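You operate a simulated robot arm through the tools that you are given. There is no shell and no other tool.

The job below is to be done with a simulated two-armed robot. You get a single attempt, and the scene is never put back.

Task
Pull the tape sample to 40 N and log it, then slacken and unclamp it.
Fine: clamp it first; the pull knob ends at 0; the tape stays whole.

Only the result counts: the job must be done as asked and must still hold three seconds after the hand-in. Knocking over, shifting, dropping, spilling or breaking anything else fails it.

Robot
Two 7-joint arms with two-finger parallel grippers on one trunk that stands fixed in place. Base frame: the origin is at the foot of the trunk, x ahead of it, y to its left, z up; the work surface is at about z = 0.905. Lengths are in m, angles in degrees, forces in N, time in s.
The left shoulder is at [0.05, 0.177, 1.204], the right one opposite. With the tool pointing down near the work surface each hand reaches from about 0.22 to 0.7 m from the base axis, measured 20 degrees to its own side. Payload 3.43 kg a hand.
Tool frame (each hand has its own): the origin (TCP) lies between the finger pads and is the grasp point; the fingertips stand 0.034 m ahead of it; z points along the fingers, y is the line along which they close. The gripper opens to 0.128 m. The fingers are 0.024 m wide and 0.012 m thick; the gripper's body (0.048 by 0.13 m) begins 0.096 m behind the TCP.
Orientation is that of the tool frame in the base frame, as [roll, pitch, yaw] about the fixed x, y, z axes, in that order (R = Rz(yaw) Ry(pitch) Rx(roll)). With the fingers straight down and closing along the base's y, the tool's x points along the base's -x, its y along +y and its z along -z.

Tools
- The arms move only by the tool nudge_tool. It takes "left_plan", "right_plan" or both (then of equal length, played together; a hand with none holds still); each is a list of rows, each a list of 6 numbers: the shift along the base's x, y, z in units of 100 mm (1.0 is 100 mm), then the turn, a rotation vector about the base's x, y, z in units of 90 degrees (1.0 is 90 degrees). In form: [[tx, ty, tz, ax, ay, az], ...]. A call has 1 to 20 rows; each row is the pose to reach, as a shift and turn from the pose commanded when the call began. "left_gripper" and "right_gripper" are, for a hand that has rows, the finger opening in m, from 0 to 0.128, set as the call begins (left out, the last holds). A call with a number of a shift or a turn outside -1 to 1 is refused whole. Rows are played at 5 a second. More than 0.05 m and 8.6 degrees between two rows, or a gripper value outside its range, and nothing of the call is played. Where a pose cannot be reached the arm comes as near as it can. A force on the tool above 80 N (or 10 N above the force at the start of the call, whichever is more), or a blocked arm, ends the call early, and 0.2 s more pass. Each finger travels about 0.108 m/s and halts on what it meets, pressing with about 45 N; the grip force reading is that of the motor and also rises with nothing between the fingers. The clock runs only during rows and for 0.2 s after the last one: add rows that repeat a pose to give the fingers time. The reply holds the time, the measured pose of the TCP, the force on the tool along the base axes, the opening and the grip force, in the units named above and with some noise, with the torque about the TCP (base axes, N m) and any sound that the robot's microphone picked up.
- Cameras (640 x 400 px; columns grow to the right, rows downward): "scene" is now at [0.1524, 0.0229, 1.3643]; the picture's right is [0.25, -0.97, 0.00], its down [-0.59, -0.15, -0.79] and it looks along [0.77, 0.20, -0.61] (base axes); focal length 214 px, centre (320, 200). "left" rides on the left gripper at [0.076, 0.011, -0.16] in its tool frame; the picture's right is [-0.15, 0.99, 0.00], its down [-0.88, -0.13, -0.46] and it looks along [-0.45, -0.07, 0.89] (tool axes); focal length 234 px, centre (320, 200). "right" rides on the right gripper at [0.076, -0.011, -0.16] in its tool frame; the picture's right is [0.15, 0.99, 0.00], its down [-0.88, 0.13, -0.46] and it looks along [-0.45, 0.07, 0.89] (tool axes); focal length 234 px, centre (320, 200). There is no depth. A picture from a camera that has moved, and an enlarged one, comes with that camera's place and axes in the base frame and with its lens.
- camera(camera): a new picture of that camera. No time passes.
- raise_lower(by): slides the trunk up (or, below 0, down) by that many m; the arms and the scene camera ride with it, the base frame stays. It gives what a move gives, with no picture.
- turn_head(pan, tilt): turns the head with the scene camera to pan (to the left, within 80 degrees either way) and tilt (down, from -29 to 69), counted from straight ahead of the robot. It gives what a move gives.
- zoom(camera, box): a new picture of the part [left, top, right, bottom] of that camera's present view, enlarged. No time passes.
- hand_in(): hands the job in; it is judged then, once.

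Nothing tells you positions but the pictures and the camera data. Unless the task says otherwise, let go and move clear before handing in.

The tools are called as name(argument=value, ...) on one line, values as JSON. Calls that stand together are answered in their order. nudge_tool: Moves the arms, as the interface text tells. Its arguments: {"type":"object","properties":{"left_plan":{"type":"array","items":{"type":"array","items":{"type":"number"}}},"left_gripper":{"type":"number"},"right_plan":{"type":"array","items":{"type":"array","items":{"type":"number"}}},"right_gripper":{"type":"number"}},"required":[]} The other tools are called the same way: raise_lower (by) moves the trunk up or down; turn_head (pan, tilt) turns the head that bears the scene camera; camera (camera) takes a picture; zoom (camera, box) takes an enlarged picture of a part of a camera's view; hand_in () hands the job in.

At the start:

```text
t: 0.0
left_position: [0.4364, 0.3318, 1.2478]
left_tcp_rot: [180.0, -0.1, -179.9]
left_wrist_force: [0.1, 0.8, 0.3]
left_wrist_torque: [0.03, -0.02, -0.02]
left_grip_width: 0.1282
left_gripper_force: 0.0
right_position: [0.4345, -0.074, 1.2653]
right_tcp_rot: [179.9, 0.0, -179.9]
right_wrist_force: [0.2, -1.5, 0.5]
right_wrist_torque: [0.03, -0.01, -0.01]
right_grip_width: 0.128
right_gripper_force: 0.1
trunk travel left (down, up): [-0.375, 0.026]
head pan, tilt (commanded): [14.5, 37.6]
```

scene: 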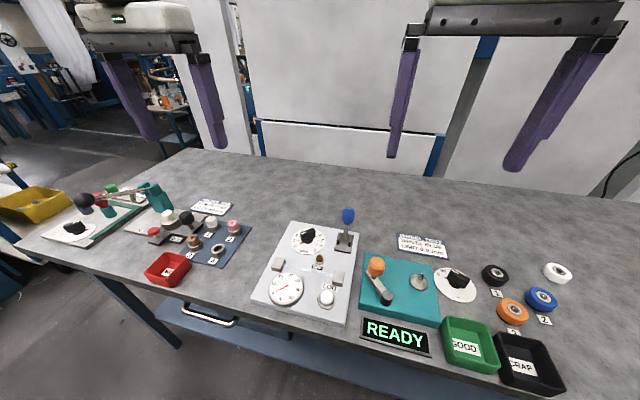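
right: 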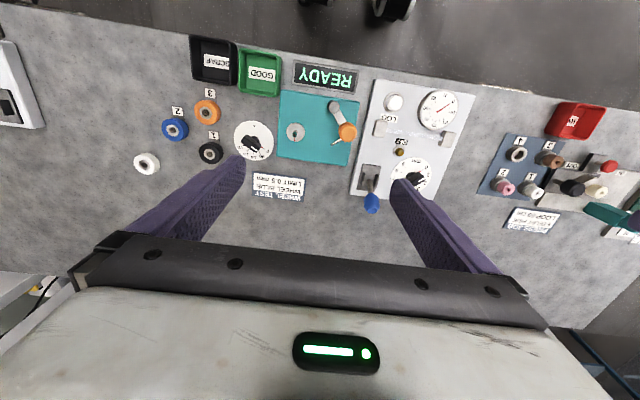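
left: 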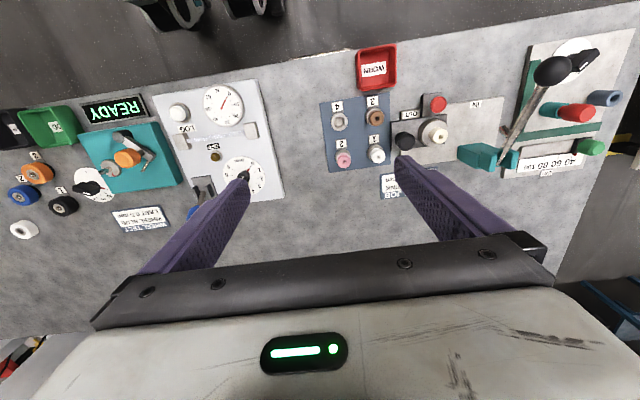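

I see a bench with several stations; the light-grey panel in the middle looks like the tape pull tester (a dial gauge, a knob with a pointer, a LOG button, and a blue-handled clamp lever). I'll zoom in on it before moving anything.

zoom(camera="scene", box=[240, 200, 370, 330])

zoom(camera="right", box=[340, 70, 490, 220])

zoom(camera="left", box=[140, 70, 300, 230])

```text
3.08 times, centred on (305, 265) of scene
camera zoom: at [0.1524, 0.0229, 1.3643], right [0.25, -0.97, 0.0], down [-0.59, -0.15, -0.79], along [0.77, 0.2, -0.61], focal length 660 px, centre (366, 0)
```

zoom: 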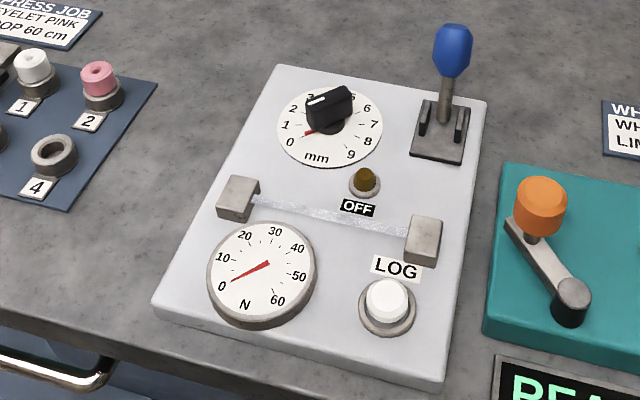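

```text
2.67 times, centred on (415, 145) of right
camera zoom: at [0.3582, -0.0853, 1.4243], right [-0.15, 0.99, 0.0], down [0.88, 0.13, 0.46], along [0.45, 0.07, -0.89], focal length 624 px, centre (67, 347)
```

zoom: 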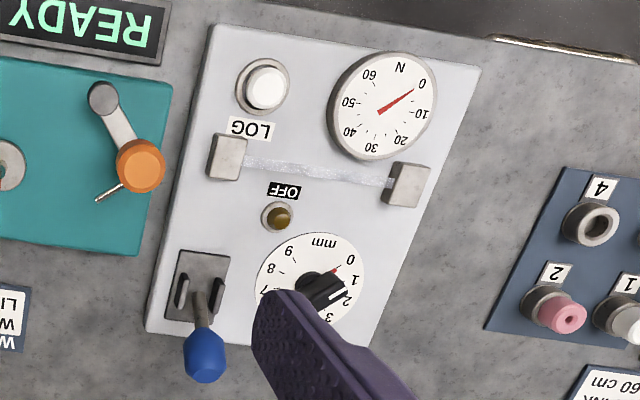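

```text
2.50 times, centred on (220, 150) of left
camera zoom: at [0.3597, 0.3431, 1.4058], right [0.15, 0.99, 0.0], down [0.88, -0.13, 0.46], along [0.45, -0.07, -0.89], focal length 585 px, centre (570, 325)
```

zoom: 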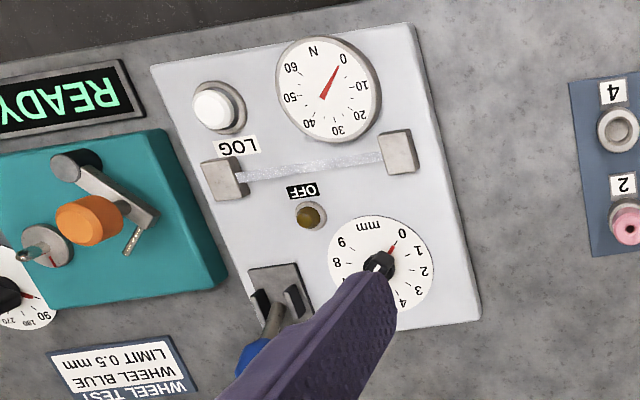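

The tester panel is clear: tape between two clamps, blue clamp lever at the far right, mm knob at the far left, N dial at the near left and LOG button at the near right, with an "OFF" lamp. I'll enlarge each part to read the knob and lever states.

zoom(camera="scene", box=[284, 218, 334, 268])

zoom(camera="scene", box=[325, 200, 365, 256])

zoom(camera="left", box=[185, 145, 275, 225])

zoom(camera="scene", box=[255, 250, 355, 320])

```text
8.00 times, centred on (309, 243) of scene
camera zoom: at [0.1524, 0.0229, 1.3643], right [0.25, -0.97, 0.0], down [-0.59, -0.15, -0.79], along [0.77, 0.2, -0.61], focal length 1716 px, centre (408, -144)
```

zoom: 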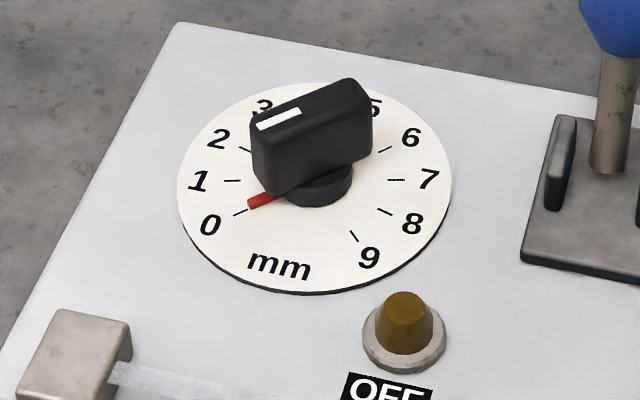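

```text
7.14 times, centred on (345, 228) of scene
camera zoom: at [0.1524, 0.0229, 1.3643], right [0.25, -0.97, 0.0], down [-0.59, -0.15, -0.79], along [0.77, 0.2, -0.61], focal length 1532 px, centre (141, 0)
```

zoom: 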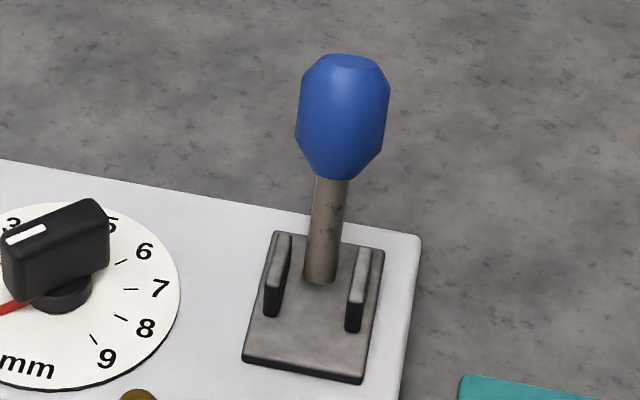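

```text
5.00 times, centred on (230, 185) of left
camera zoom: at [0.3597, 0.3431, 1.4058], right [0.15, 0.99, 0.0], down [0.88, -0.13, 0.46], along [0.45, -0.07, -0.89], focal length 1171 px, centre (770, 275)
```

zoom: 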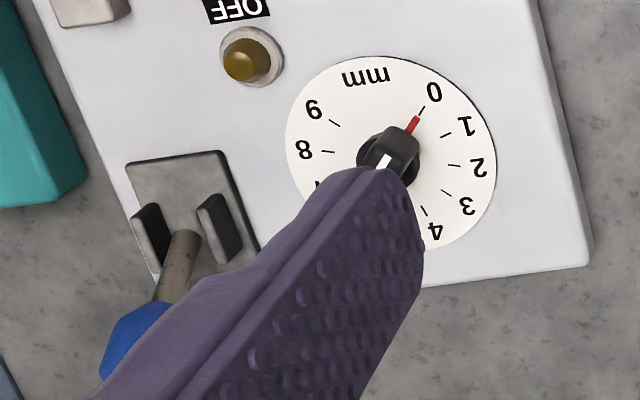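

```text
5.71 times, centred on (305, 285) of scene
camera zoom: at [0.1524, 0.0229, 1.3643], right [0.25, -0.97, 0.0], down [-0.59, -0.15, -0.79], along [0.77, 0.2, -0.61], focal length 1226 px, centre (406, -286)
```

zoom: 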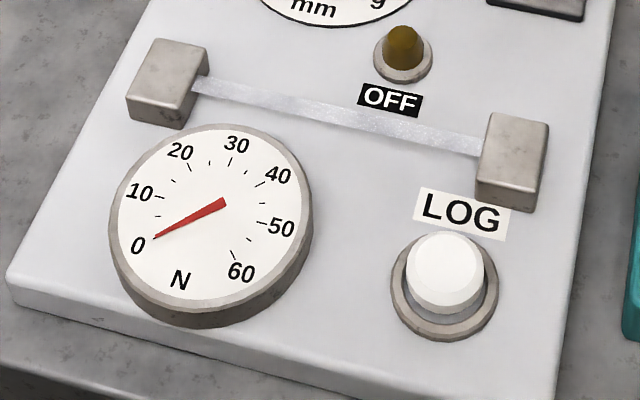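

From two views I place the panel squarely at about x 0.33–0.58, y 0.02–0.22. The knob is near (0.52, 0.15) with its pointer at 0, and the lever handle near (0.567, 0.055, 0.995), leaning away from me. I'll bring the right hand, fingers closed, nearer to get sharper views before throwing the lever.

nudge_tool(right_plan=[[-0.08, 0.25, -0.25, 0, 0, 0], [-0.15, 0.5, -0.5, 0, 0, 0], [-0.22, 0.75, -0.75, 0, 0, 0], [-0.3, 0.95, -0.95, 0, 0, 0], [-0.3, 0.95, -0.95, 0, 0, 0]], right_gripper=0.0)

camera(camera="right")

camera(camera="scene")

```text
t: 1.2
left_position: [0.4364, 0.3324, 1.2476]
left_tcp_rot: [-180.0, 0.0, 179.9]
left_wrist_force: [0.9, 0.5, -0.4]
left_wrist_torque: [0.01, 0.0, -0.02]
left_grip_width: 0.1279
left_gripper_force: 0.1
right_position: [0.4031, 0.0198, 1.1687]
right_tcp_rot: [179.9, 0.1, 179.9]
right_wrist_force: [0.3, -0.1, 0.2]
right_wrist_torque: [-0.03, 0.02, -0.01]
right_grip_width: 0.0001
right_gripper_force: 33.3
trunk travel left (down, up): [-0.375, 0.026]
head pan, tilt (commanded): [14.5, 37.6]
```

```text
taken
camera right: at [0.3277, 0.0089, 1.3283], right [-0.15, 0.99, 0.0], down [0.88, 0.13, 0.46], along [0.45, 0.07, -0.89], focal length 234 px, centre (320, 200)
```

right: 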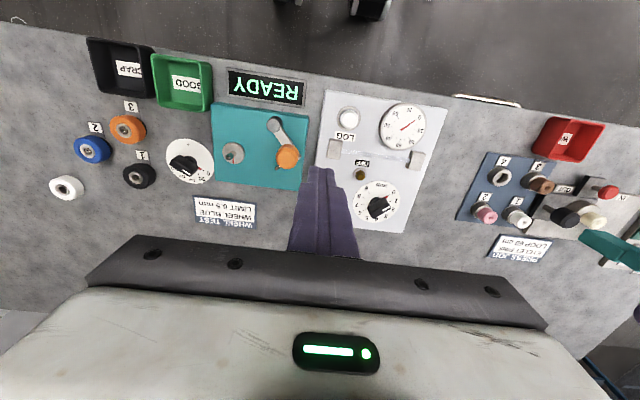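

```text
taken
camera scene: at [0.1523, 0.0227, 1.3643], right [0.25, -0.97, 0.0], down [-0.59, -0.15, -0.79], along [0.77, 0.2, -0.61], focal length 214 px, centre (320, 200)
```

scene: 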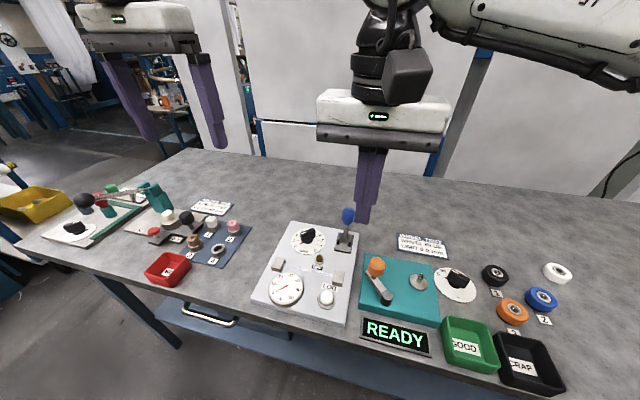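

The right hand is over the panel and its fingers hide the lever from its own camera, but the knob, dial and button are in view. I'll enlarge both views of the panel to fix heights.

zoom(camera="right", box=[310, 90, 450, 240])

zoom(camera="left", box=[140, 70, 300, 230])

zoom(camera="scene", box=[240, 200, 370, 330])

```text
2.67 times, centred on (380, 165) of right
camera zoom: at [0.3277, 0.0089, 1.3283], right [-0.15, 0.99, 0.0], down [0.88, 0.13, 0.46], along [0.45, 0.07, -0.89], focal length 624 px, centre (160, 293)
```

zoom: 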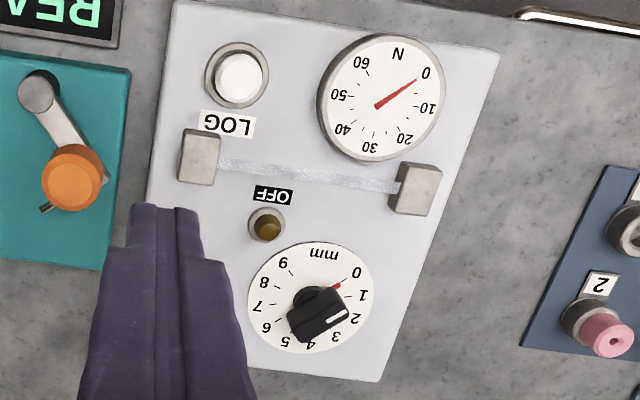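

```text
2.50 times, centred on (220, 150) of left
camera zoom: at [0.3596, 0.3429, 1.4059], right [0.15, 0.99, 0.0], down [0.88, -0.13, 0.46], along [0.45, -0.07, -0.89], focal length 585 px, centre (570, 325)
```

zoom: 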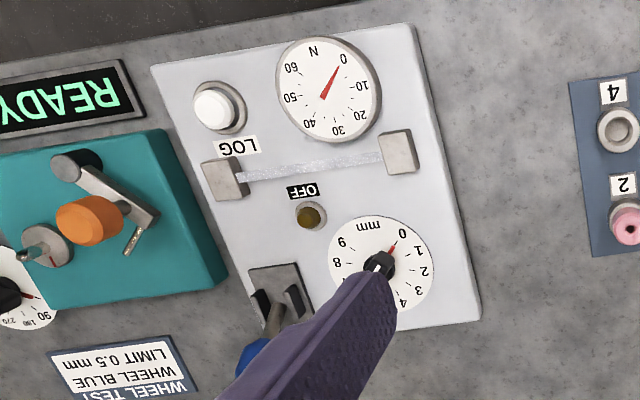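

```text
3.08 times, centred on (305, 265) of scene
camera zoom: at [0.1523, 0.0227, 1.3643], right [0.25, -0.97, 0.0], down [-0.59, -0.15, -0.79], along [0.77, 0.2, -0.61], focal length 660 px, centre (366, 0)
```

zoom: 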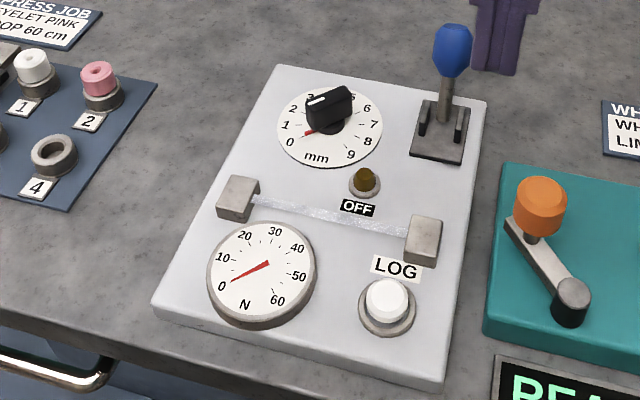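

Heights now agree: the mm dial face is at about (0.518, 0.150, 0.927), the knob bar top near z 0.963, and the LOG button top near (0.375, 0.065, 0.937). I'll take the right hand, closed, over and behind the lever handle so it can be pulled toward the robot.

nudge_tool(right_plan=[[0.33, 0.12, 0, 0, 0, 0], [0.66, 0.24, 0, 0, 0, 0], [1.0, 0.35, 0, 0, 0, 0], [1.0, 0.35, 0, 0, 0, 0]])

nudge_tool(right_plan=[[0.3, 0, -0.1, 0, 0, 0], [0.6, 0, -0.2, 0, 0, 0], [0.9, 0, -0.4, 0, 0, 0], [1.0, 0, -0.6, 0, 0, 0], [1.0, 0, -0.6, 0, 0, 0]])

camera(camera="scene")

camera(camera="left")

```text
t: 2.2
left_position: [0.4353, 0.3315, 1.2467]
left_tcp_rot: [180.0, 0.0, 180.0]
left_wrist_force: [0.3, 0.2, -0.5]
left_wrist_torque: [0.05, 0.0, -0.02]
left_grip_width: 0.1278
left_gripper_force: 0.0
right_position: [0.5033, 0.0572, 1.1738]
right_tcp_rot: [179.8, 0.1, 180.0]
right_wrist_force: [-0.8, -0.4, 0.9]
right_wrist_torque: [0.02, -0.02, -0.01]
right_grip_width: 0.0
right_gripper_force: 33.1
trunk travel left (down, up): [-0.375, 0.026]
head pan, tilt (commanded): [14.5, 37.6]
```

```text
t: 3.4
left_position: [0.436, 0.3313, 1.2473]
left_tcp_rot: [180.0, 0.0, -180.0]
left_wrist_force: [-0.1, 0.2, -0.1]
left_wrist_torque: [-0.01, 0.02, 0.01]
left_grip_width: 0.1279
left_gripper_force: 0.1
right_position: [0.5744, 0.031, 1.1332]
right_tcp_rot: [179.0, 0.3, 178.2]
right_wrist_force: [-0.9, 0.7, 0.6]
right_wrist_torque: [-0.01, -0.01, -0.01]
right_grip_width: 0.0002
right_gripper_force: 32.7
right hand out of reach, approached as far as the arm can: row 2, 3, 4, 5
trunk travel left (down, up): [-0.375, 0.026]
head pan, tilt (commanded): [14.5, 37.6]
```

```text
taken
camera scene: at [0.1521, 0.0234, 1.3644], right [0.25, -0.97, 0.0], down [-0.59, -0.15, -0.79], along [0.77, 0.2, -0.61], focal length 214 px, centre (320, 200)
```

scene: 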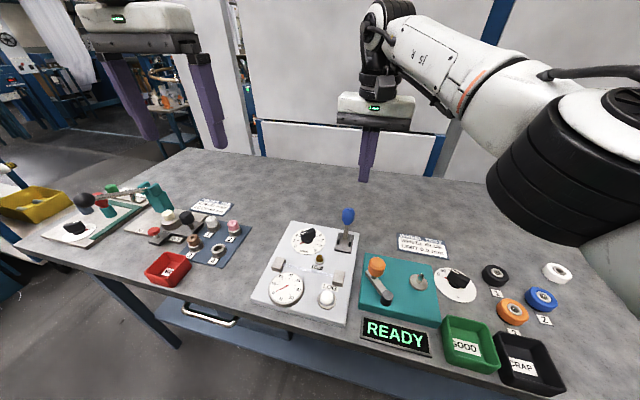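

```text
taken
camera left: at [0.3594, 0.3435, 1.4057], right [0.15, 0.99, 0.0], down [0.88, -0.13, 0.46], along [0.45, -0.07, -0.89], focal length 234 px, centre (320, 200)
```

left: 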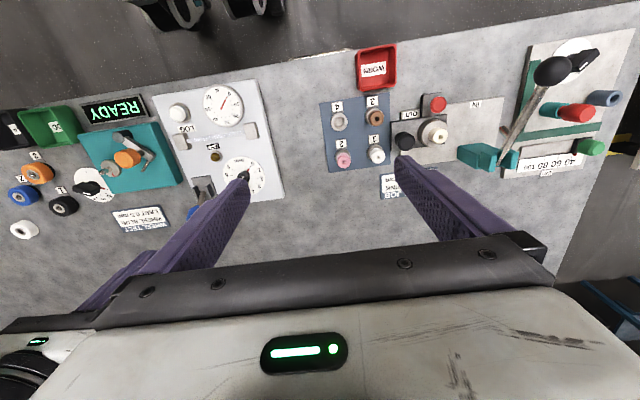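

The right arm cannot reach behind the lever, so I'll use the left arm for lever and knob and park the right hand as a camera and for the LOG button. First the right hand moves back, out to the right of the panel.

nudge_tool(right_plan=[[-0.3, -0.2, 0, 0, 0, 0], [-0.6, -0.4, 0.05, 0, 0, 0], [-0.9, -0.6, 0.1, 0, 0, 0], [-1.0, -0.8, 0.1, 0, 0, 0], [-1.0, -0.8, 0.1, 0, 0, 0]])

nudge_tool(right_plan=[[-0.3, -0.1, 0, 0, 0, 0], [-0.6, -0.2, 0, 0, 0, 0], [-0.9, -0.3, 0, 0, 0, 0], [-1.0, -0.4, 0, 0, 0, 0], [-1.0, -0.4, 0, 0, 0, 0]])

camera(camera="right")

```text
t: 4.6
left_position: [0.4363, 0.3319, 1.2488]
left_tcp_rot: [-180.0, -0.1, -180.0]
left_wrist_force: [0.0, -0.4, 1.2]
left_wrist_torque: [-0.03, -0.01, -0.03]
left_grip_width: 0.1281
left_gripper_force: 0.1
right_position: [0.4678, -0.0353, 1.1376]
right_tcp_rot: [179.9, 0.1, 179.8]
right_wrist_force: [0.1, -0.3, -0.5]
right_wrist_torque: [-0.02, 0.01, 0.01]
right_grip_width: 0.0
right_gripper_force: 33.0
trunk travel left (down, up): [-0.375, 0.026]
head pan, tilt (commanded): [14.5, 37.6]
```

```text
t: 5.8
left_position: [0.4361, 0.3321, 1.2472]
left_tcp_rot: [-180.0, 0.1, -179.9]
left_wrist_force: [-0.2, 0.6, -0.1]
left_wrist_torque: [-0.01, 0.04, 0.01]
left_grip_width: 0.128
left_gripper_force: 0.1
right_position: [0.3668, -0.0737, 1.1377]
right_tcp_rot: [179.9, 0.2, -180.0]
right_wrist_force: [0.0, 0.7, -0.2]
right_wrist_torque: [-0.02, 0.02, 0.0]
right_grip_width: 0.0
right_gripper_force: 32.9
trunk travel left (down, up): [-0.375, 0.026]
head pan, tilt (commanded): [14.5, 37.6]
```

```text
taken
camera right: at [0.2908, -0.0853, 1.2967], right [-0.15, 0.99, 0.0], down [0.88, 0.13, 0.46], along [0.45, 0.07, -0.89], focal length 234 px, centre (320, 200)
```

right: 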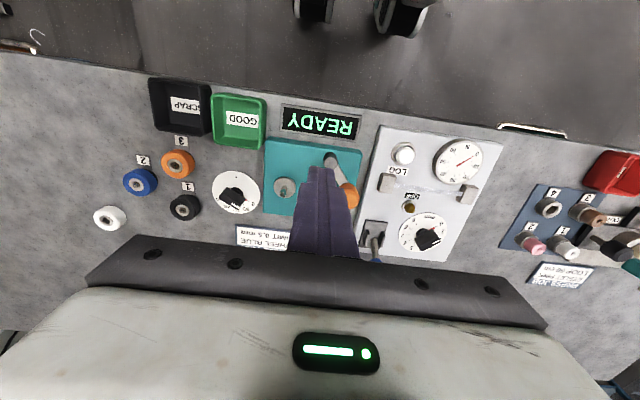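

The right camera now sees the gauge, lamp and knob clearly. Next I bring the left hand toward the lever while yawing it −90° so its fingers close along x around the handle.

nudge_tool(left_plan=[[0.03, -0.08, -0.03, 0, 0, -0.0833], [0.06, -0.16, -0.06, 0, 0, -0.1667], [0.09, -0.24, -0.09, 0, 0, -0.25], [0.12, -0.32, -0.12, 0, 0, -0.3333], [0.15, -0.4, -0.15, 0, 0, -0.4167], [0.18, -0.48, -0.18, 0, 0, -0.5], [0.21, -0.56, -0.21, 0, 0, -0.5833], [0.24, -0.64, -0.24, 0, 0, -0.6667], [0.27, -0.72, -0.27, 0, 0, -0.75], [0.3, -0.8, -0.3, 0, 0, -0.8333], [0.33, -0.88, -0.33, 0, 0, -0.9167], [0.36, -0.96, -0.36, 0, 0, -1.0], [0.36, -0.96, -0.36, 0, 0, -1.0]])

camera(camera="scene")

camera(camera="left")

```text
t: 8.6
left_position: [0.4724, 0.2362, 1.2112]
left_tcp_rot: [-180.0, 0.1, 89.9]
left_wrist_force: [-0.7, 0.1, 0.6]
left_wrist_torque: [0.04, 0.04, -0.02]
left_grip_width: 0.128
left_gripper_force: 0.0
right_position: [0.3674, -0.0746, 1.1372]
right_tcp_rot: [179.7, 0.0, 180.0]
right_wrist_force: [-0.7, -0.2, 0.2]
right_wrist_torque: [0.0, 0.01, -0.01]
right_grip_width: 0.0
right_gripper_force: 33.2
trunk travel left (down, up): [-0.375, 0.026]
head pan, tilt (commanded): [14.5, 37.6]
```

```text
taken
camera scene: at [0.1523, 0.023, 1.3643], right [0.25, -0.97, 0.0], down [-0.59, -0.15, -0.79], along [0.77, 0.2, -0.61], focal length 214 px, centre (320, 200)
```

scene: 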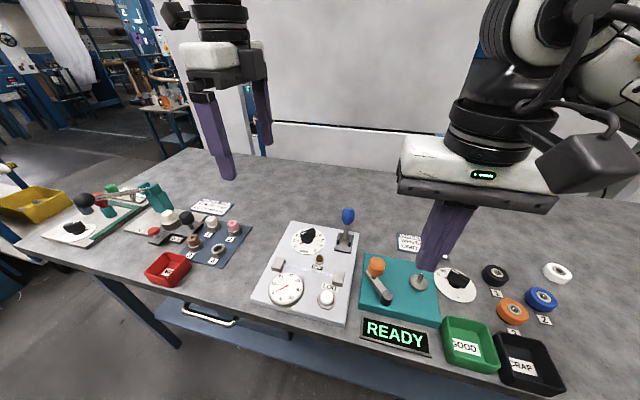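

```text
taken
camera left: at [0.4835, 0.312, 1.3697], right [0.99, -0.15, 0.0], down [-0.13, -0.88, 0.46], along [-0.07, -0.45, -0.89], focal length 234 px, centre (320, 200)
```

left: 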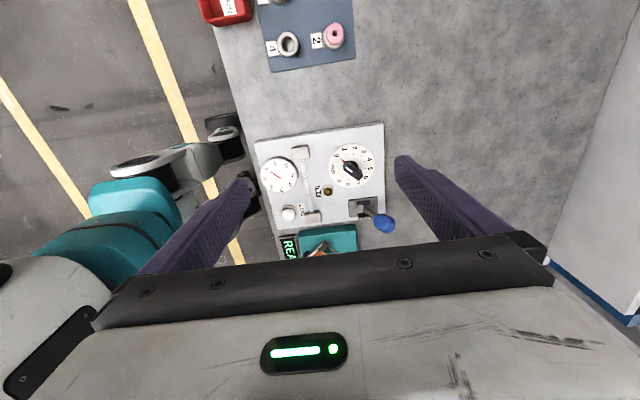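

The left camera now looks along −y at the panel, giving a good side view of the lever. I'll enlarge it.

zoom(camera="left", box=[250, 120, 400, 240])

zoom(camera="left", box=[335, 180, 405, 240])

```text
3.33 times, centred on (325, 180) of left
camera zoom: at [0.4835, 0.312, 1.3697], right [0.99, -0.15, 0.0], down [-0.13, -0.88, 0.46], along [-0.07, -0.45, -0.89], focal length 781 px, centre (303, 267)
```

zoom: 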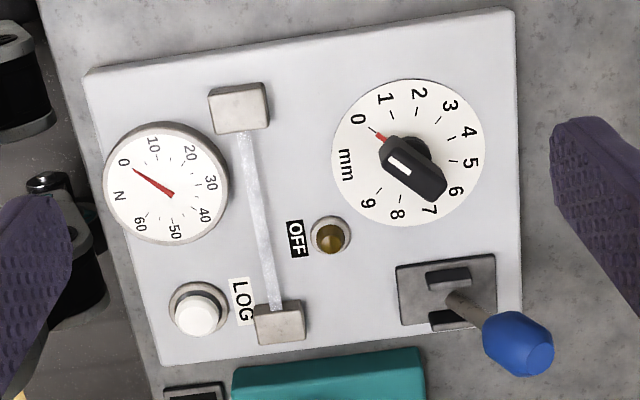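

```text
6.67 times, centred on (370, 210) of left
camera zoom: at [0.4835, 0.312, 1.3697], right [0.99, -0.15, 0.0], down [-0.13, -0.88, 0.46], along [-0.07, -0.45, -0.89], focal length 1561 px, centre (-13, 133)
```

zoom: 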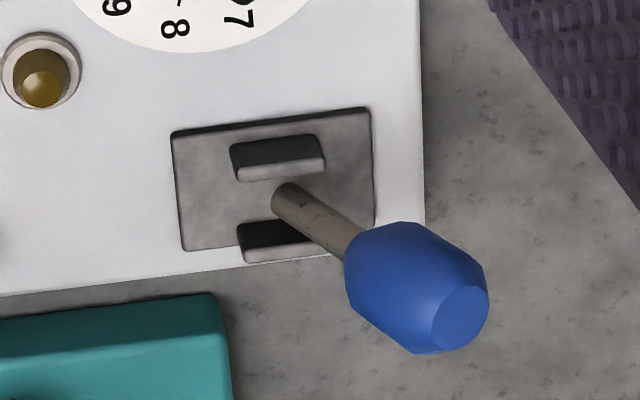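

Side view agrees: the lever pivot is near (0.540, 0.055, 0.932) and the handle centre near (0.567, 0.055, 0.995), leaning about 24° away. I'll bring the open left hand over the handle with the fingers straddling it in x.

nudge_tool(left_plan=[[0.17, -0.32, -0.17, 0, 0, 0], [0.34, -0.64, -0.34, 0, 0, 0], [0.5, -0.95, -0.5, 0, 0, 0], [0.5, -0.95, -0.5, 0, 0, 0]])

nudge_tool(left_plan=[[0.15, -0.29, -0.2, 0, 0, 0], [0.3, -0.58, -0.4, 0, 0, 0], [0.45, -0.86, -0.6, 0, 0, 0], [0.45, -0.86, -0.6, 0, 0, 0]])

camera(camera="right")

camera(camera="scene")

camera(camera="left")

```text
t: 9.6
left_position: [0.4992, 0.1943, 1.1725]
left_tcp_rot: [179.9, 0.0, 90.0]
left_wrist_force: [-0.4, -0.9, -0.2]
left_wrist_torque: [-0.03, 0.02, 0.02]
left_grip_width: 0.1279
left_gripper_force: 0.0
left hand out of reach, approached as far as the arm can: row 2, 3, 4
right_position: [0.3666, -0.0748, 1.1372]
right_tcp_rot: [180.0, 0.1, -180.0]
right_wrist_force: [-0.6, -0.5, -0.1]
right_wrist_torque: [0.05, -0.04, -0.01]
right_grip_width: 0.0001
right_gripper_force: 33.0
trunk travel left (down, up): [-0.375, 0.026]
head pan, tilt (commanded): [14.5, 37.6]
```

```text
t: 10.6
left_position: [0.4961, 0.1715, 1.1057]
left_tcp_rot: [179.9, 0.2, 89.9]
left_wrist_force: [0.3, 0.8, 0.6]
left_wrist_torque: [-0.06, -0.04, -0.01]
left_grip_width: 0.128
left_gripper_force: 0.1
left hand out of reach, approached as far as the arm can: row 1, 2, 3, 4
right_position: [0.3663, -0.0741, 1.1374]
right_tcp_rot: [179.9, 0.1, 180.0]
right_wrist_force: [0.3, 0.1, 0.4]
right_wrist_torque: [-0.05, -0.01, 0.01]
right_grip_width: 0.0001
right_gripper_force: 32.8
trunk travel left (down, up): [-0.375, 0.026]
head pan, tilt (commanded): [14.5, 37.6]
```

```text
taken
camera right: at [0.2904, -0.085, 1.2969], right [-0.15, 0.99, 0.0], down [0.88, 0.13, 0.46], along [0.45, 0.07, -0.89], focal length 234 px, centre (320, 200)
```

right: 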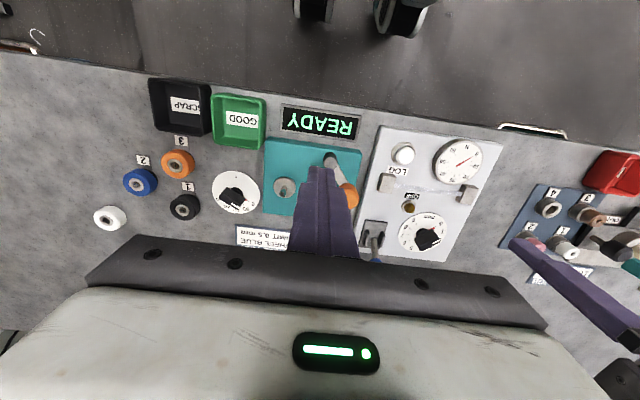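

```text
taken
camera scene: at [0.1517, 0.0231, 1.3645], right [0.25, -0.97, 0.0], down [-0.59, -0.15, -0.79], along [0.77, 0.2, -0.61], focal length 214 px, centre (320, 200)
```

scene: 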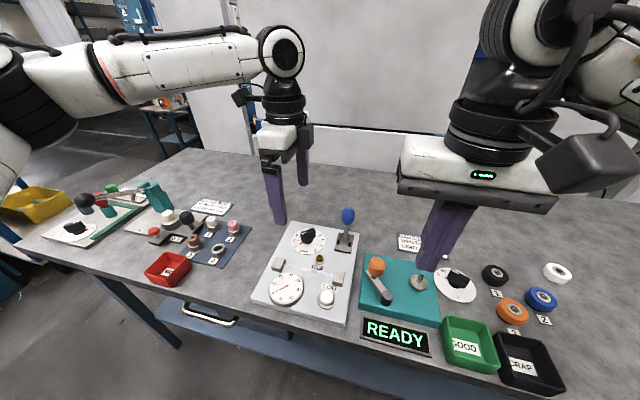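

```text
taken
camera left: at [0.5062, 0.2465, 1.2639], right [0.99, -0.15, 0.0], down [-0.13, -0.88, 0.46], along [-0.06, -0.45, -0.89], focal length 234 px, centre (320, 200)
```

left: 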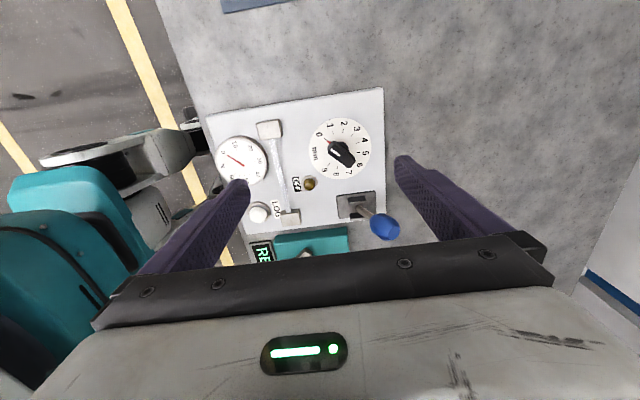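

The left arm hits its limit short of the lever at this yaw, stopping near (0.496, 0.172). I'll rotate it back to zero yaw and test whether it reaches the lever that way, still well above everything.

nudge_tool(left_plan=[[0, 0, 0.1, 0, 0, 0.0833], [0, 0, 0.2, 0, 0, 0.1667], [0, 0, 0.2, 0, 0, 0.25], [0, 0, 0.2, 0, 0, 0.3333], [0, 0, 0.2, 0, 0, 0.4167], [0, 0, 0.2, 0, 0, 0.5], [0, 0, 0.2, 0, 0, 0.5833], [0, 0, 0.2, 0, 0, 0.6667], [0, 0, 0.2, 0, 0, 0.75], [0, 0, 0.2, 0, 0, 0.8333], [0, 0, 0.2, 0, 0, 0.9167], [0, 0, 0.2, 0, 0, 1.0], [0, 0, 0.2, 0, 0, 1.0]])

nudge_tool(left_plan=[[0.18, -0.3, 0, 0, 0, 0], [0.36, -0.6, 0, 0, 0, 0], [0.54, -0.9, 0, 0, 0, 0], [0.7, -1.0, 0, 0, 0, 0], [0.7, -1.0, 0, 0, 0, 0]])

camera(camera="scene")

```text
t: 13.4
left_position: [0.4928, 0.17, 1.1252]
left_tcp_rot: [-179.9, 0.1, -179.9]
left_wrist_force: [0.4, 0.4, -0.4]
left_wrist_torque: [0.02, 0.0, 0.0]
left_grip_width: 0.1279
left_gripper_force: 0.0
left hand out of reach, approached as far as the arm can: row 8
right_position: [0.3675, -0.0727, 1.1383]
right_tcp_rot: [179.9, 0.1, 180.0]
right_wrist_force: [-0.5, -0.3, -1.7]
right_wrist_torque: [-0.01, 0.0, 0.0]
right_grip_width: 0.0
right_gripper_force: 33.3
trunk travel left (down, up): [-0.375, 0.026]
head pan, tilt (commanded): [14.5, 37.6]
```

```text
t: 14.6
left_position: [0.487, 0.1645, 1.1169]
left_tcp_rot: [-179.9, 0.1, -180.0]
left_wrist_force: [0.1, 0.1, -0.5]
left_wrist_torque: [0.0, -0.01, 0.01]
left_grip_width: 0.1282
left_gripper_force: 0.0
left hand out of reach, approached as far as the arm can: row 1, 2, 3, 4, 5
right_position: [0.3674, -0.0743, 1.1383]
right_tcp_rot: [179.9, 0.1, 179.9]
right_wrist_force: [1.0, -0.7, 0.1]
right_wrist_torque: [-0.01, 0.02, -0.05]
right_grip_width: 0.0
right_gripper_force: 32.7
trunk travel left (down, up): [-0.375, 0.026]
head pan, tilt (commanded): [14.5, 37.6]
```

```text
taken
camera scene: at [0.1524, 0.0229, 1.3643], right [0.25, -0.97, 0.0], down [-0.59, -0.15, -0.79], along [0.77, 0.2, -0.61], focal length 214 px, centre (320, 200)
```

scene: 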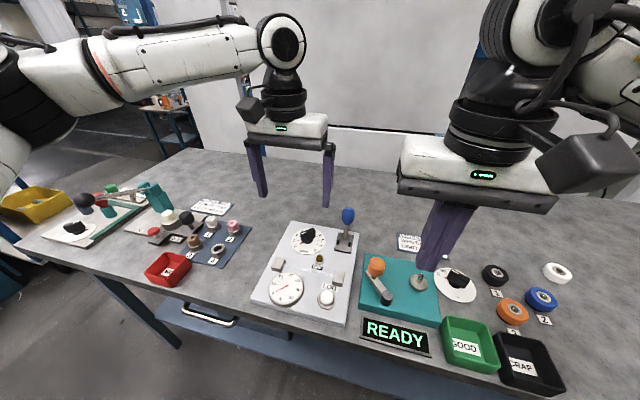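

The left arm stays stuck near (0.49, 0.165) even at zero yaw, with its elbow swung far out. I'll retreat it to its starting pose and then approach inward again with zero yaw to see whether the elbow settles differently.

nudge_tool(left_plan=[[-0.1, 0.3, 0.2, 0, 0, 0], [-0.2, 0.6, 0.4, 0, 0, 0], [-0.35, 0.9, 0.6, 0, 0, 0], [-0.5, 1.0, 0.9, 0, 0, 0], [-0.5, 1.0, 1.0, 0, 0, 0], [-0.5, 1.0, 1.0, 0, 0, 0]])

nudge_tool(left_plan=[[-0.1, 0.3, 0.15, 0, 0, 0], [-0.2, 0.5, 0.3, 0, 0, 0], [-0.3, 0.67, 0.3, 0, 0, 0], [-0.3, 0.67, 0.3, 0, 0, 0]])

camera(camera="scene")

```text
t: 16.0
left_position: [0.4361, 0.2678, 1.2159]
left_tcp_rot: [-179.9, 0.0, -180.0]
left_wrist_force: [0.2, -0.4, 0.1]
left_wrist_torque: [-0.01, 0.0, 0.0]
left_grip_width: 0.1283
left_gripper_force: 0.0
right_position: [0.3664, -0.074, 1.1377]
right_tcp_rot: [179.9, 0.1, -179.9]
right_wrist_force: [-0.4, 0.3, 0.6]
right_wrist_torque: [0.01, 0.01, -0.04]
right_grip_width: 0.0
right_gripper_force: 33.3
trunk travel left (down, up): [-0.375, 0.026]
head pan, tilt (commanded): [14.5, 37.6]
```

```text
t: 17.0
left_position: [0.4059, 0.3332, 1.2457]
left_tcp_rot: [179.9, 0.0, -180.0]
left_wrist_force: [-0.3, -0.4, 0.7]
left_wrist_torque: [0.01, 0.0, 0.01]
left_grip_width: 0.1279
left_gripper_force: 0.0
right_position: [0.367, -0.0744, 1.1375]
right_tcp_rot: [179.9, 0.1, 179.9]
right_wrist_force: [-0.6, -0.8, -0.2]
right_wrist_torque: [0.02, -0.02, -0.01]
right_grip_width: 0.0
right_gripper_force: 33.1
trunk travel left (down, up): [-0.375, 0.026]
head pan, tilt (commanded): [14.5, 37.6]
```

```text
taken
camera scene: at [0.1526, 0.0226, 1.3643], right [0.25, -0.97, 0.0], down [-0.59, -0.15, -0.79], along [0.77, 0.2, -0.61], focal length 214 px, centre (320, 200)
```

scene: 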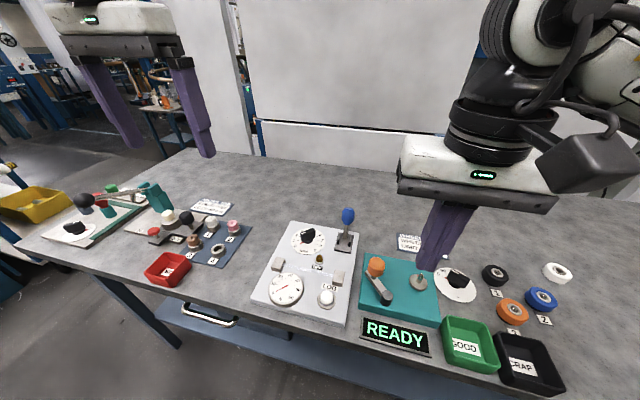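

The left hand is back near its start. I'll turn the head to see how each arm's elbow lies, to understand the reach limit.

turn_head(pan=60, tilt=10)

camera(camera="scene")

turn_head(pan=-50, tilt=15)

camera(camera="scene")

```text
t: 18.1
left_position: [0.4073, 0.3333, 1.2455]
left_tcp_rot: [180.0, 0.0, -180.0]
left_wrist_force: [0.3, -0.3, 0.2]
left_wrist_torque: [0.02, 0.01, 0.01]
left_grip_width: 0.128
left_gripper_force: 0.0
right_position: [0.3676, -0.074, 1.1369]
right_tcp_rot: [179.9, 0.1, 180.0]
right_wrist_force: [-0.4, -1.0, -0.1]
right_wrist_torque: [0.0, -0.03, 0.02]
right_grip_width: 0.0
right_gripper_force: 32.9
trunk travel left (down, up): [-0.375, 0.026]
head pan, tilt (commanded): [60.0, 10.0]
```

```text
taken
camera scene: at [0.1152, 0.0817, 1.4084], right [0.87, -0.5, 0.0], down [-0.09, -0.15, -0.98], along [0.49, 0.85, -0.17], focal length 214 px, centre (320, 200)
```

scene: 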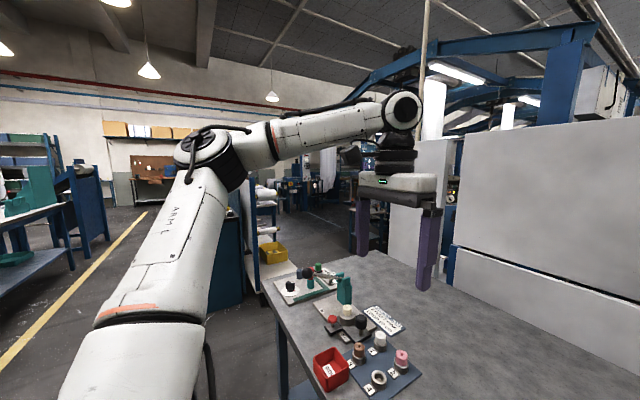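

```text
t: 20.0
left_position: [0.4053, 0.3335, 1.2461]
left_tcp_rot: [-180.0, -0.1, -180.0]
left_wrist_force: [0.2, -1.0, -1.0]
left_wrist_torque: [0.0, 0.01, 0.0]
left_grip_width: 0.1279
left_gripper_force: 0.1
right_position: [0.3662, -0.0744, 1.1377]
right_tcp_rot: [179.9, 0.1, 179.9]
right_wrist_force: [0.1, 0.5, -0.4]
right_wrist_torque: [0.01, 0.05, -0.01]
right_grip_width: 0.0
right_gripper_force: 33.2
trunk travel left (down, up): [-0.375, 0.026]
head pan, tilt (commanded): [-50.0, 15.0]
```

```text
taken
camera scene: at [0.1287, -0.0703, 1.4003], right [-0.77, -0.64, 0.0], down [-0.17, 0.2, -0.97], along [0.62, -0.74, -0.26], focal length 214 px, centre (320, 200)
```

scene: 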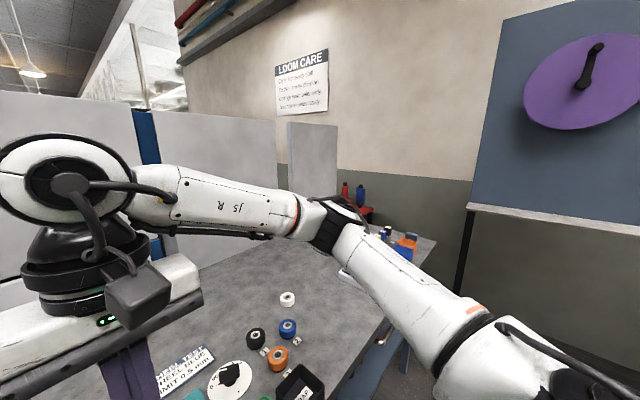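

Both elbows sit outward, the left one swung high, and the right arm has the better inward reach. I'll turn the head back to the panel and test the right arm's reach over the knob, staying high.

turn_head(pan=8, tilt=45)

nudge_tool(right_plan=[[0.25, 0.25, 0, 0, 0, 0], [0.5, 0.5, 0, 0, 0, 0], [0.75, 0.75, 0, 0, 0, 0], [1.0, 1.0, 0, 0, 0, 0], [1.0, 1.0, 0, 0, 0, 0]])

nudge_tool(right_plan=[[0.13, 0.3, -0.2, 0, 0, 0], [0.26, 0.6, -0.4, 0, 0, 0], [0.39, 0.9, -0.6, 0, 0, 0], [0.51, 1.0, -0.7, 0, 0, 0], [0.51, 1.0, -0.7, 0, 0, 0]])

camera(camera="scene")

```text
t: 21.3
left_position: [0.4052, 0.3344, 1.2452]
left_tcp_rot: [180.0, 0.0, 180.0]
left_wrist_force: [1.0, 0.2, -0.1]
left_wrist_torque: [0.0, -0.02, 0.02]
left_grip_width: 0.1279
left_gripper_force: 0.1
right_position: [0.3663, -0.0737, 1.1374]
right_tcp_rot: [179.9, 0.2, 180.0]
right_wrist_force: [-0.5, 0.8, 0.5]
right_wrist_torque: [0.02, 0.02, -0.05]
right_grip_width: 0.0
right_gripper_force: 33.1
trunk travel left (down, up): [-0.375, 0.026]
head pan, tilt (commanded): [8.0, 45.0]
```

```text
t: 22.5
left_position: [0.4045, 0.3329, 1.2455]
left_tcp_rot: [180.0, 0.0, 180.0]
left_wrist_force: [0.1, 0.9, -0.7]
left_wrist_torque: [0.02, 0.01, -0.01]
left_grip_width: 0.128
left_gripper_force: 0.1
right_position: [0.467, 0.0253, 1.1388]
right_tcp_rot: [179.9, 0.2, 179.9]
right_wrist_force: [-0.7, -0.3, -0.5]
right_wrist_torque: [0.02, -0.01, 0.02]
right_grip_width: 0.0
right_gripper_force: 33.0
trunk travel left (down, up): [-0.375, 0.026]
head pan, tilt (commanded): [8.0, 45.0]
```

```text
t: 23.9
left_position: [0.4066, 0.3317, 1.2458]
left_tcp_rot: [180.0, -0.1, 179.9]
left_wrist_force: [-0.5, 0.5, -0.2]
left_wrist_torque: [0.0, -0.01, 0.0]
left_grip_width: 0.1281
left_gripper_force: 0.0
right_position: [0.5414, 0.0951, 1.0782]
right_tcp_rot: [178.8, 0.5, 176.1]
right_wrist_force: [0.6, -0.2, -0.4]
right_wrist_torque: [0.02, 0.01, 0.01]
right_grip_width: 0.0
right_gripper_force: 33.1
trunk travel left (down, up): [-0.375, 0.026]
head pan, tilt (commanded): [8.0, 45.0]
stopped in row 5 (right hand): the arm was blocked; the commanded pose is now the measured one
```

```text
taken
camera scene: at [0.1495, 0.0117, 1.3534], right [0.14, -0.99, 0.0], down [-0.7, -0.1, -0.71], along [0.7, 0.1, -0.71], focal length 214 px, centre (320, 200)
```

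scene: 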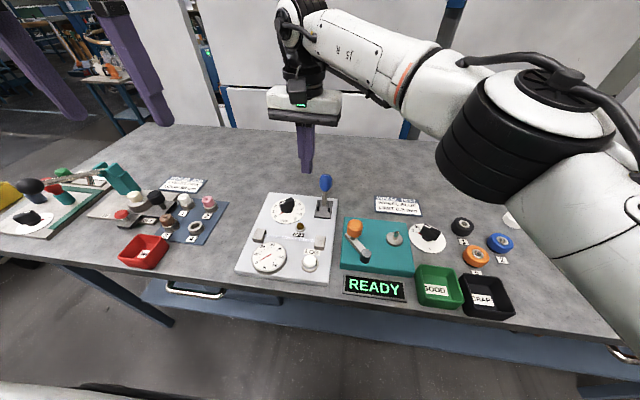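

The right arm stalls at (0.541, 0.095) without any contact force, so inward reach high up is limited; the stated reach is for low heights. I'll pull the right hand back to its side, then try the left arm lower, approaching at z ≈ 1.06.

nudge_tool(right_plan=[[-0.2, -0.2, 0.15, 0, 0, 0], [-0.5, -0.45, 0.3, 0, 0, 0], [-0.8, -0.7, 0.4, 0, 0, 0], [-1.0, -1.0, 0.5, 0, 0, 0], [-1.0, -1.0, 0.5, 0, 0, 0]])

nudge_tool(right_plan=[[-0.25, -0.25, 0, 0, 0, 0], [-0.5, -0.5, 0, 0, 0, 0], [-0.75, -0.75, 0, 0, 0, 0], [-0.75, -0.75, 0, 0, 0, 0]])

nudge_tool(left_plan=[[0, -0.2, -0.3, 0, 0, 0], [0, -0.4, -0.6, 0, 0, 0], [0, -0.6, -0.9, 0, 0, 0], [0, -0.7, -1.0, 0, 0, 0], [0, -0.7, -1.0, 0, 0, 0]])

nudge_tool(left_plan=[[0, -0.1, -0.3, 0, 0, 0], [0.1, -0.3, -0.6, 0, 0, 0], [0.3, -0.5, -0.8, 0, 0, 0], [0.3, -0.5, -0.8, 0, 0, 0]])

camera(camera="scene")

```text
t: 25.1
left_position: [0.4053, 0.3336, 1.2451]
left_tcp_rot: [180.0, 0.0, 180.0]
left_wrist_force: [0.9, -0.5, 0.4]
left_wrist_torque: [0.01, 0.02, -0.01]
left_grip_width: 0.1282
left_gripper_force: 0.1
right_position: [0.441, -0.0017, 1.1269]
right_tcp_rot: [178.9, 0.4, 176.5]
right_wrist_force: [-0.1, 0.6, -0.3]
right_wrist_torque: [0.0, 0.04, 0.0]
right_grip_width: 0.0001
right_gripper_force: 32.9
trunk travel left (down, up): [-0.375, 0.026]
head pan, tilt (commanded): [8.0, 45.0]
```

```text
t: 26.1
left_position: [0.4056, 0.3337, 1.2451]
left_tcp_rot: [-180.0, -0.1, -179.9]
left_wrist_force: [-0.3, -1.3, 0.4]
left_wrist_torque: [-0.02, 0.0, -0.03]
left_grip_width: 0.1281
left_gripper_force: 0.0
right_position: [0.3648, -0.0742, 1.1277]
right_tcp_rot: [179.0, 0.5, 176.5]
right_wrist_force: [-0.2, 0.8, 0.2]
right_wrist_torque: [0.01, 0.0, 0.0]
right_grip_width: 0.0002
right_gripper_force: 33.0
trunk travel left (down, up): [-0.375, 0.026]
head pan, tilt (commanded): [8.0, 45.0]
```

```text
t: 27.3
left_position: [0.4046, 0.2645, 1.145]
left_tcp_rot: [-180.0, 0.1, 180.0]
left_wrist_force: [0.0, 0.5, 0.5]
left_wrist_torque: [0.0, -0.04, -0.01]
left_grip_width: 0.128
left_gripper_force: 0.0
right_position: [0.3655, -0.0761, 1.1268]
right_tcp_rot: [178.9, 0.3, 176.5]
right_wrist_force: [-0.9, -0.2, 0.1]
right_wrist_torque: [0.03, -0.01, 0.0]
right_grip_width: 0.0
right_gripper_force: 32.5
trunk travel left (down, up): [-0.375, 0.026]
head pan, tilt (commanded): [8.0, 45.0]
```

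```text
t: 28.3
left_position: [0.4361, 0.2116, 1.0644]
left_tcp_rot: [-180.0, -0.1, -180.0]
left_wrist_force: [-0.5, -0.1, 0.1]
left_wrist_torque: [-0.02, -0.01, 0.0]
left_grip_width: 0.1281
left_gripper_force: 0.1
right_position: [0.3662, -0.0761, 1.1278]
right_tcp_rot: [178.8, 0.4, 176.6]
right_wrist_force: [0.4, 0.5, -0.3]
right_wrist_torque: [0.0, 0.01, -0.02]
right_grip_width: 0.0
right_gripper_force: 33.2
trunk travel left (down, up): [-0.375, 0.026]
head pan, tilt (commanded): [8.0, 45.0]
```

```text
taken
camera scene: at [0.1487, 0.0126, 1.3536], right [0.14, -0.99, 0.0], down [-0.7, -0.1, -0.71], along [0.7, 0.1, -0.71], focal length 214 px, centre (320, 200)
```

scene: 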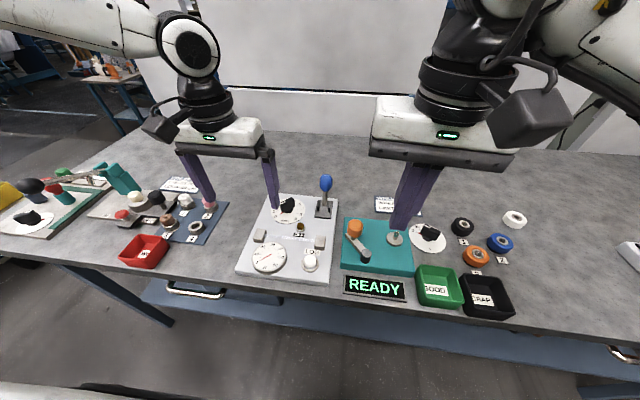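

Going lower works: left hand is at (0.436, 0.212, 1.064). I'll now try moving it above the knob at z ≈ 1.04.

nudge_tool(left_plan=[[0.2, -0.15, -0.05, 0, 0, 0], [0.4, -0.3, -0.1, 0, 0, 0], [0.6, -0.45, -0.15, 0, 0, 0], [0.82, -0.62, -0.2, 0, 0, 0], [0.82, -0.62, -0.2, 0, 0, 0]])

camera(camera="scene")

```text
t: 29.5
left_position: [0.4961, 0.1677, 1.0485]
left_tcp_rot: [180.0, 0.0, 179.9]
left_wrist_force: [-0.3, -0.2, 0.5]
left_wrist_torque: [-0.04, 0.02, 0.0]
left_grip_width: 0.1282
left_gripper_force: 0.1
left hand out of reach, approached as far as the arm can: row 4, 5
right_position: [0.3652, -0.0754, 1.1282]
right_tcp_rot: [178.8, 0.4, 176.5]
right_wrist_force: [0.1, -0.1, -0.1]
right_wrist_torque: [0.01, -0.03, -0.02]
right_grip_width: 0.0001
right_gripper_force: 32.8
trunk travel left (down, up): [-0.375, 0.026]
head pan, tilt (commanded): [8.0, 45.0]
```

```text
taken
camera scene: at [0.1494, 0.0126, 1.3534], right [0.14, -0.99, 0.0], down [-0.7, -0.1, -0.71], along [0.7, 0.1, -0.71], focal length 214 px, centre (320, 200)
```

scene: 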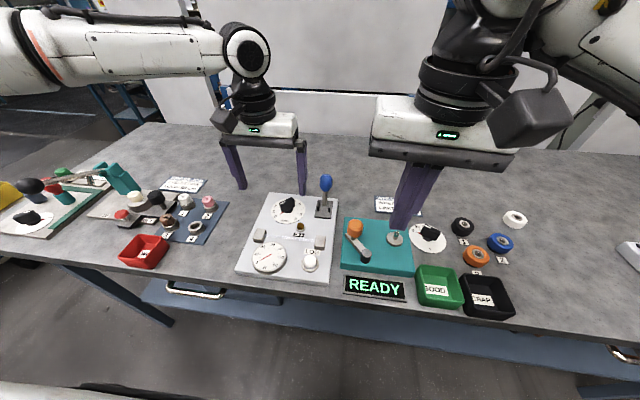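

It stops at (0.496, 0.168) regardless of yaw or height, so the limit seems to be in where the wrist can go. Tilting the fingers about 10° forward and inward should let the fingertips get over the knob; I'll test that.

nudge_tool(left_plan=[[0, 0, 0, -0.035, -0.043, 0], [0, 0, 0, -0.07, -0.086, 0], [0.1, -0.09, 0, -0.07, -0.086, 0], [0.22, -0.18, -0.05, -0.07, -0.086, 0], [0.22, -0.18, -0.05, -0.07, -0.086, 0]])

camera(camera="left")

camera(camera="right")

```text
t: 30.7
left_position: [0.5175, 0.1511, 1.0457]
left_tcp_rot: [-173.6, 7.8, -179.6]
left_wrist_force: [-0.2, -0.2, -0.4]
left_wrist_torque: [0.02, -0.02, 0.0]
left_grip_width: 0.1278
left_gripper_force: 0.0
right_position: [0.3652, -0.0754, 1.1286]
right_tcp_rot: [178.7, 0.3, 176.5]
right_wrist_force: [0.9, -0.3, -0.9]
right_wrist_torque: [0.0, -0.02, 0.02]
right_grip_width: 0.0
right_gripper_force: 32.9
trunk travel left (down, up): [-0.375, 0.026]
head pan, tilt (commanded): [8.0, 45.0]
```

```text
taken
camera left: at [0.4195, 0.1788, 1.1896], right [0.15, 0.98, -0.09], down [0.81, -0.07, 0.58], along [0.57, -0.16, -0.81], focal length 234 px, centre (320, 200)
```

left: 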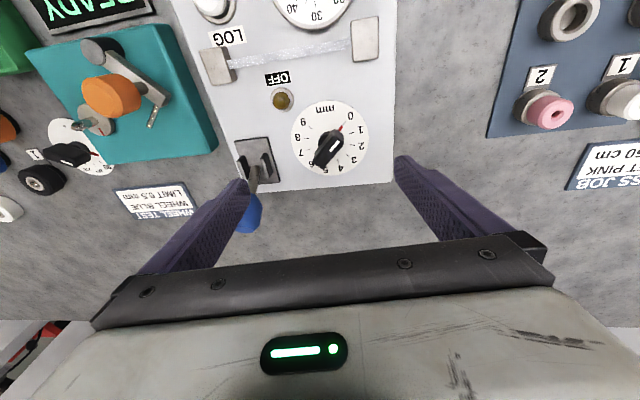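

```text
taken
camera right: at [0.2878, -0.0856, 1.2865], right [-0.09, 1.0, 0.02], down [0.88, 0.07, 0.47], along [0.46, 0.06, -0.89], focal length 234 px, centre (320, 200)
```

right: 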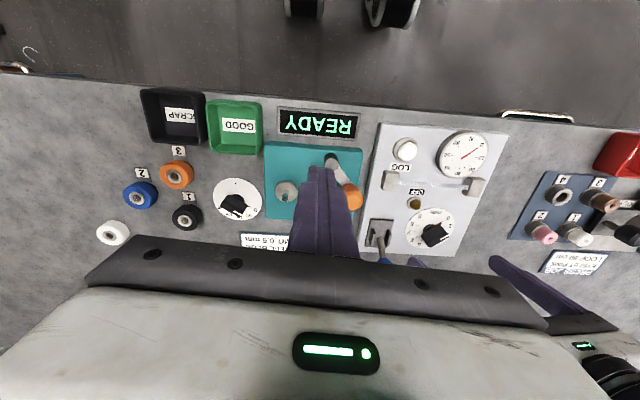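

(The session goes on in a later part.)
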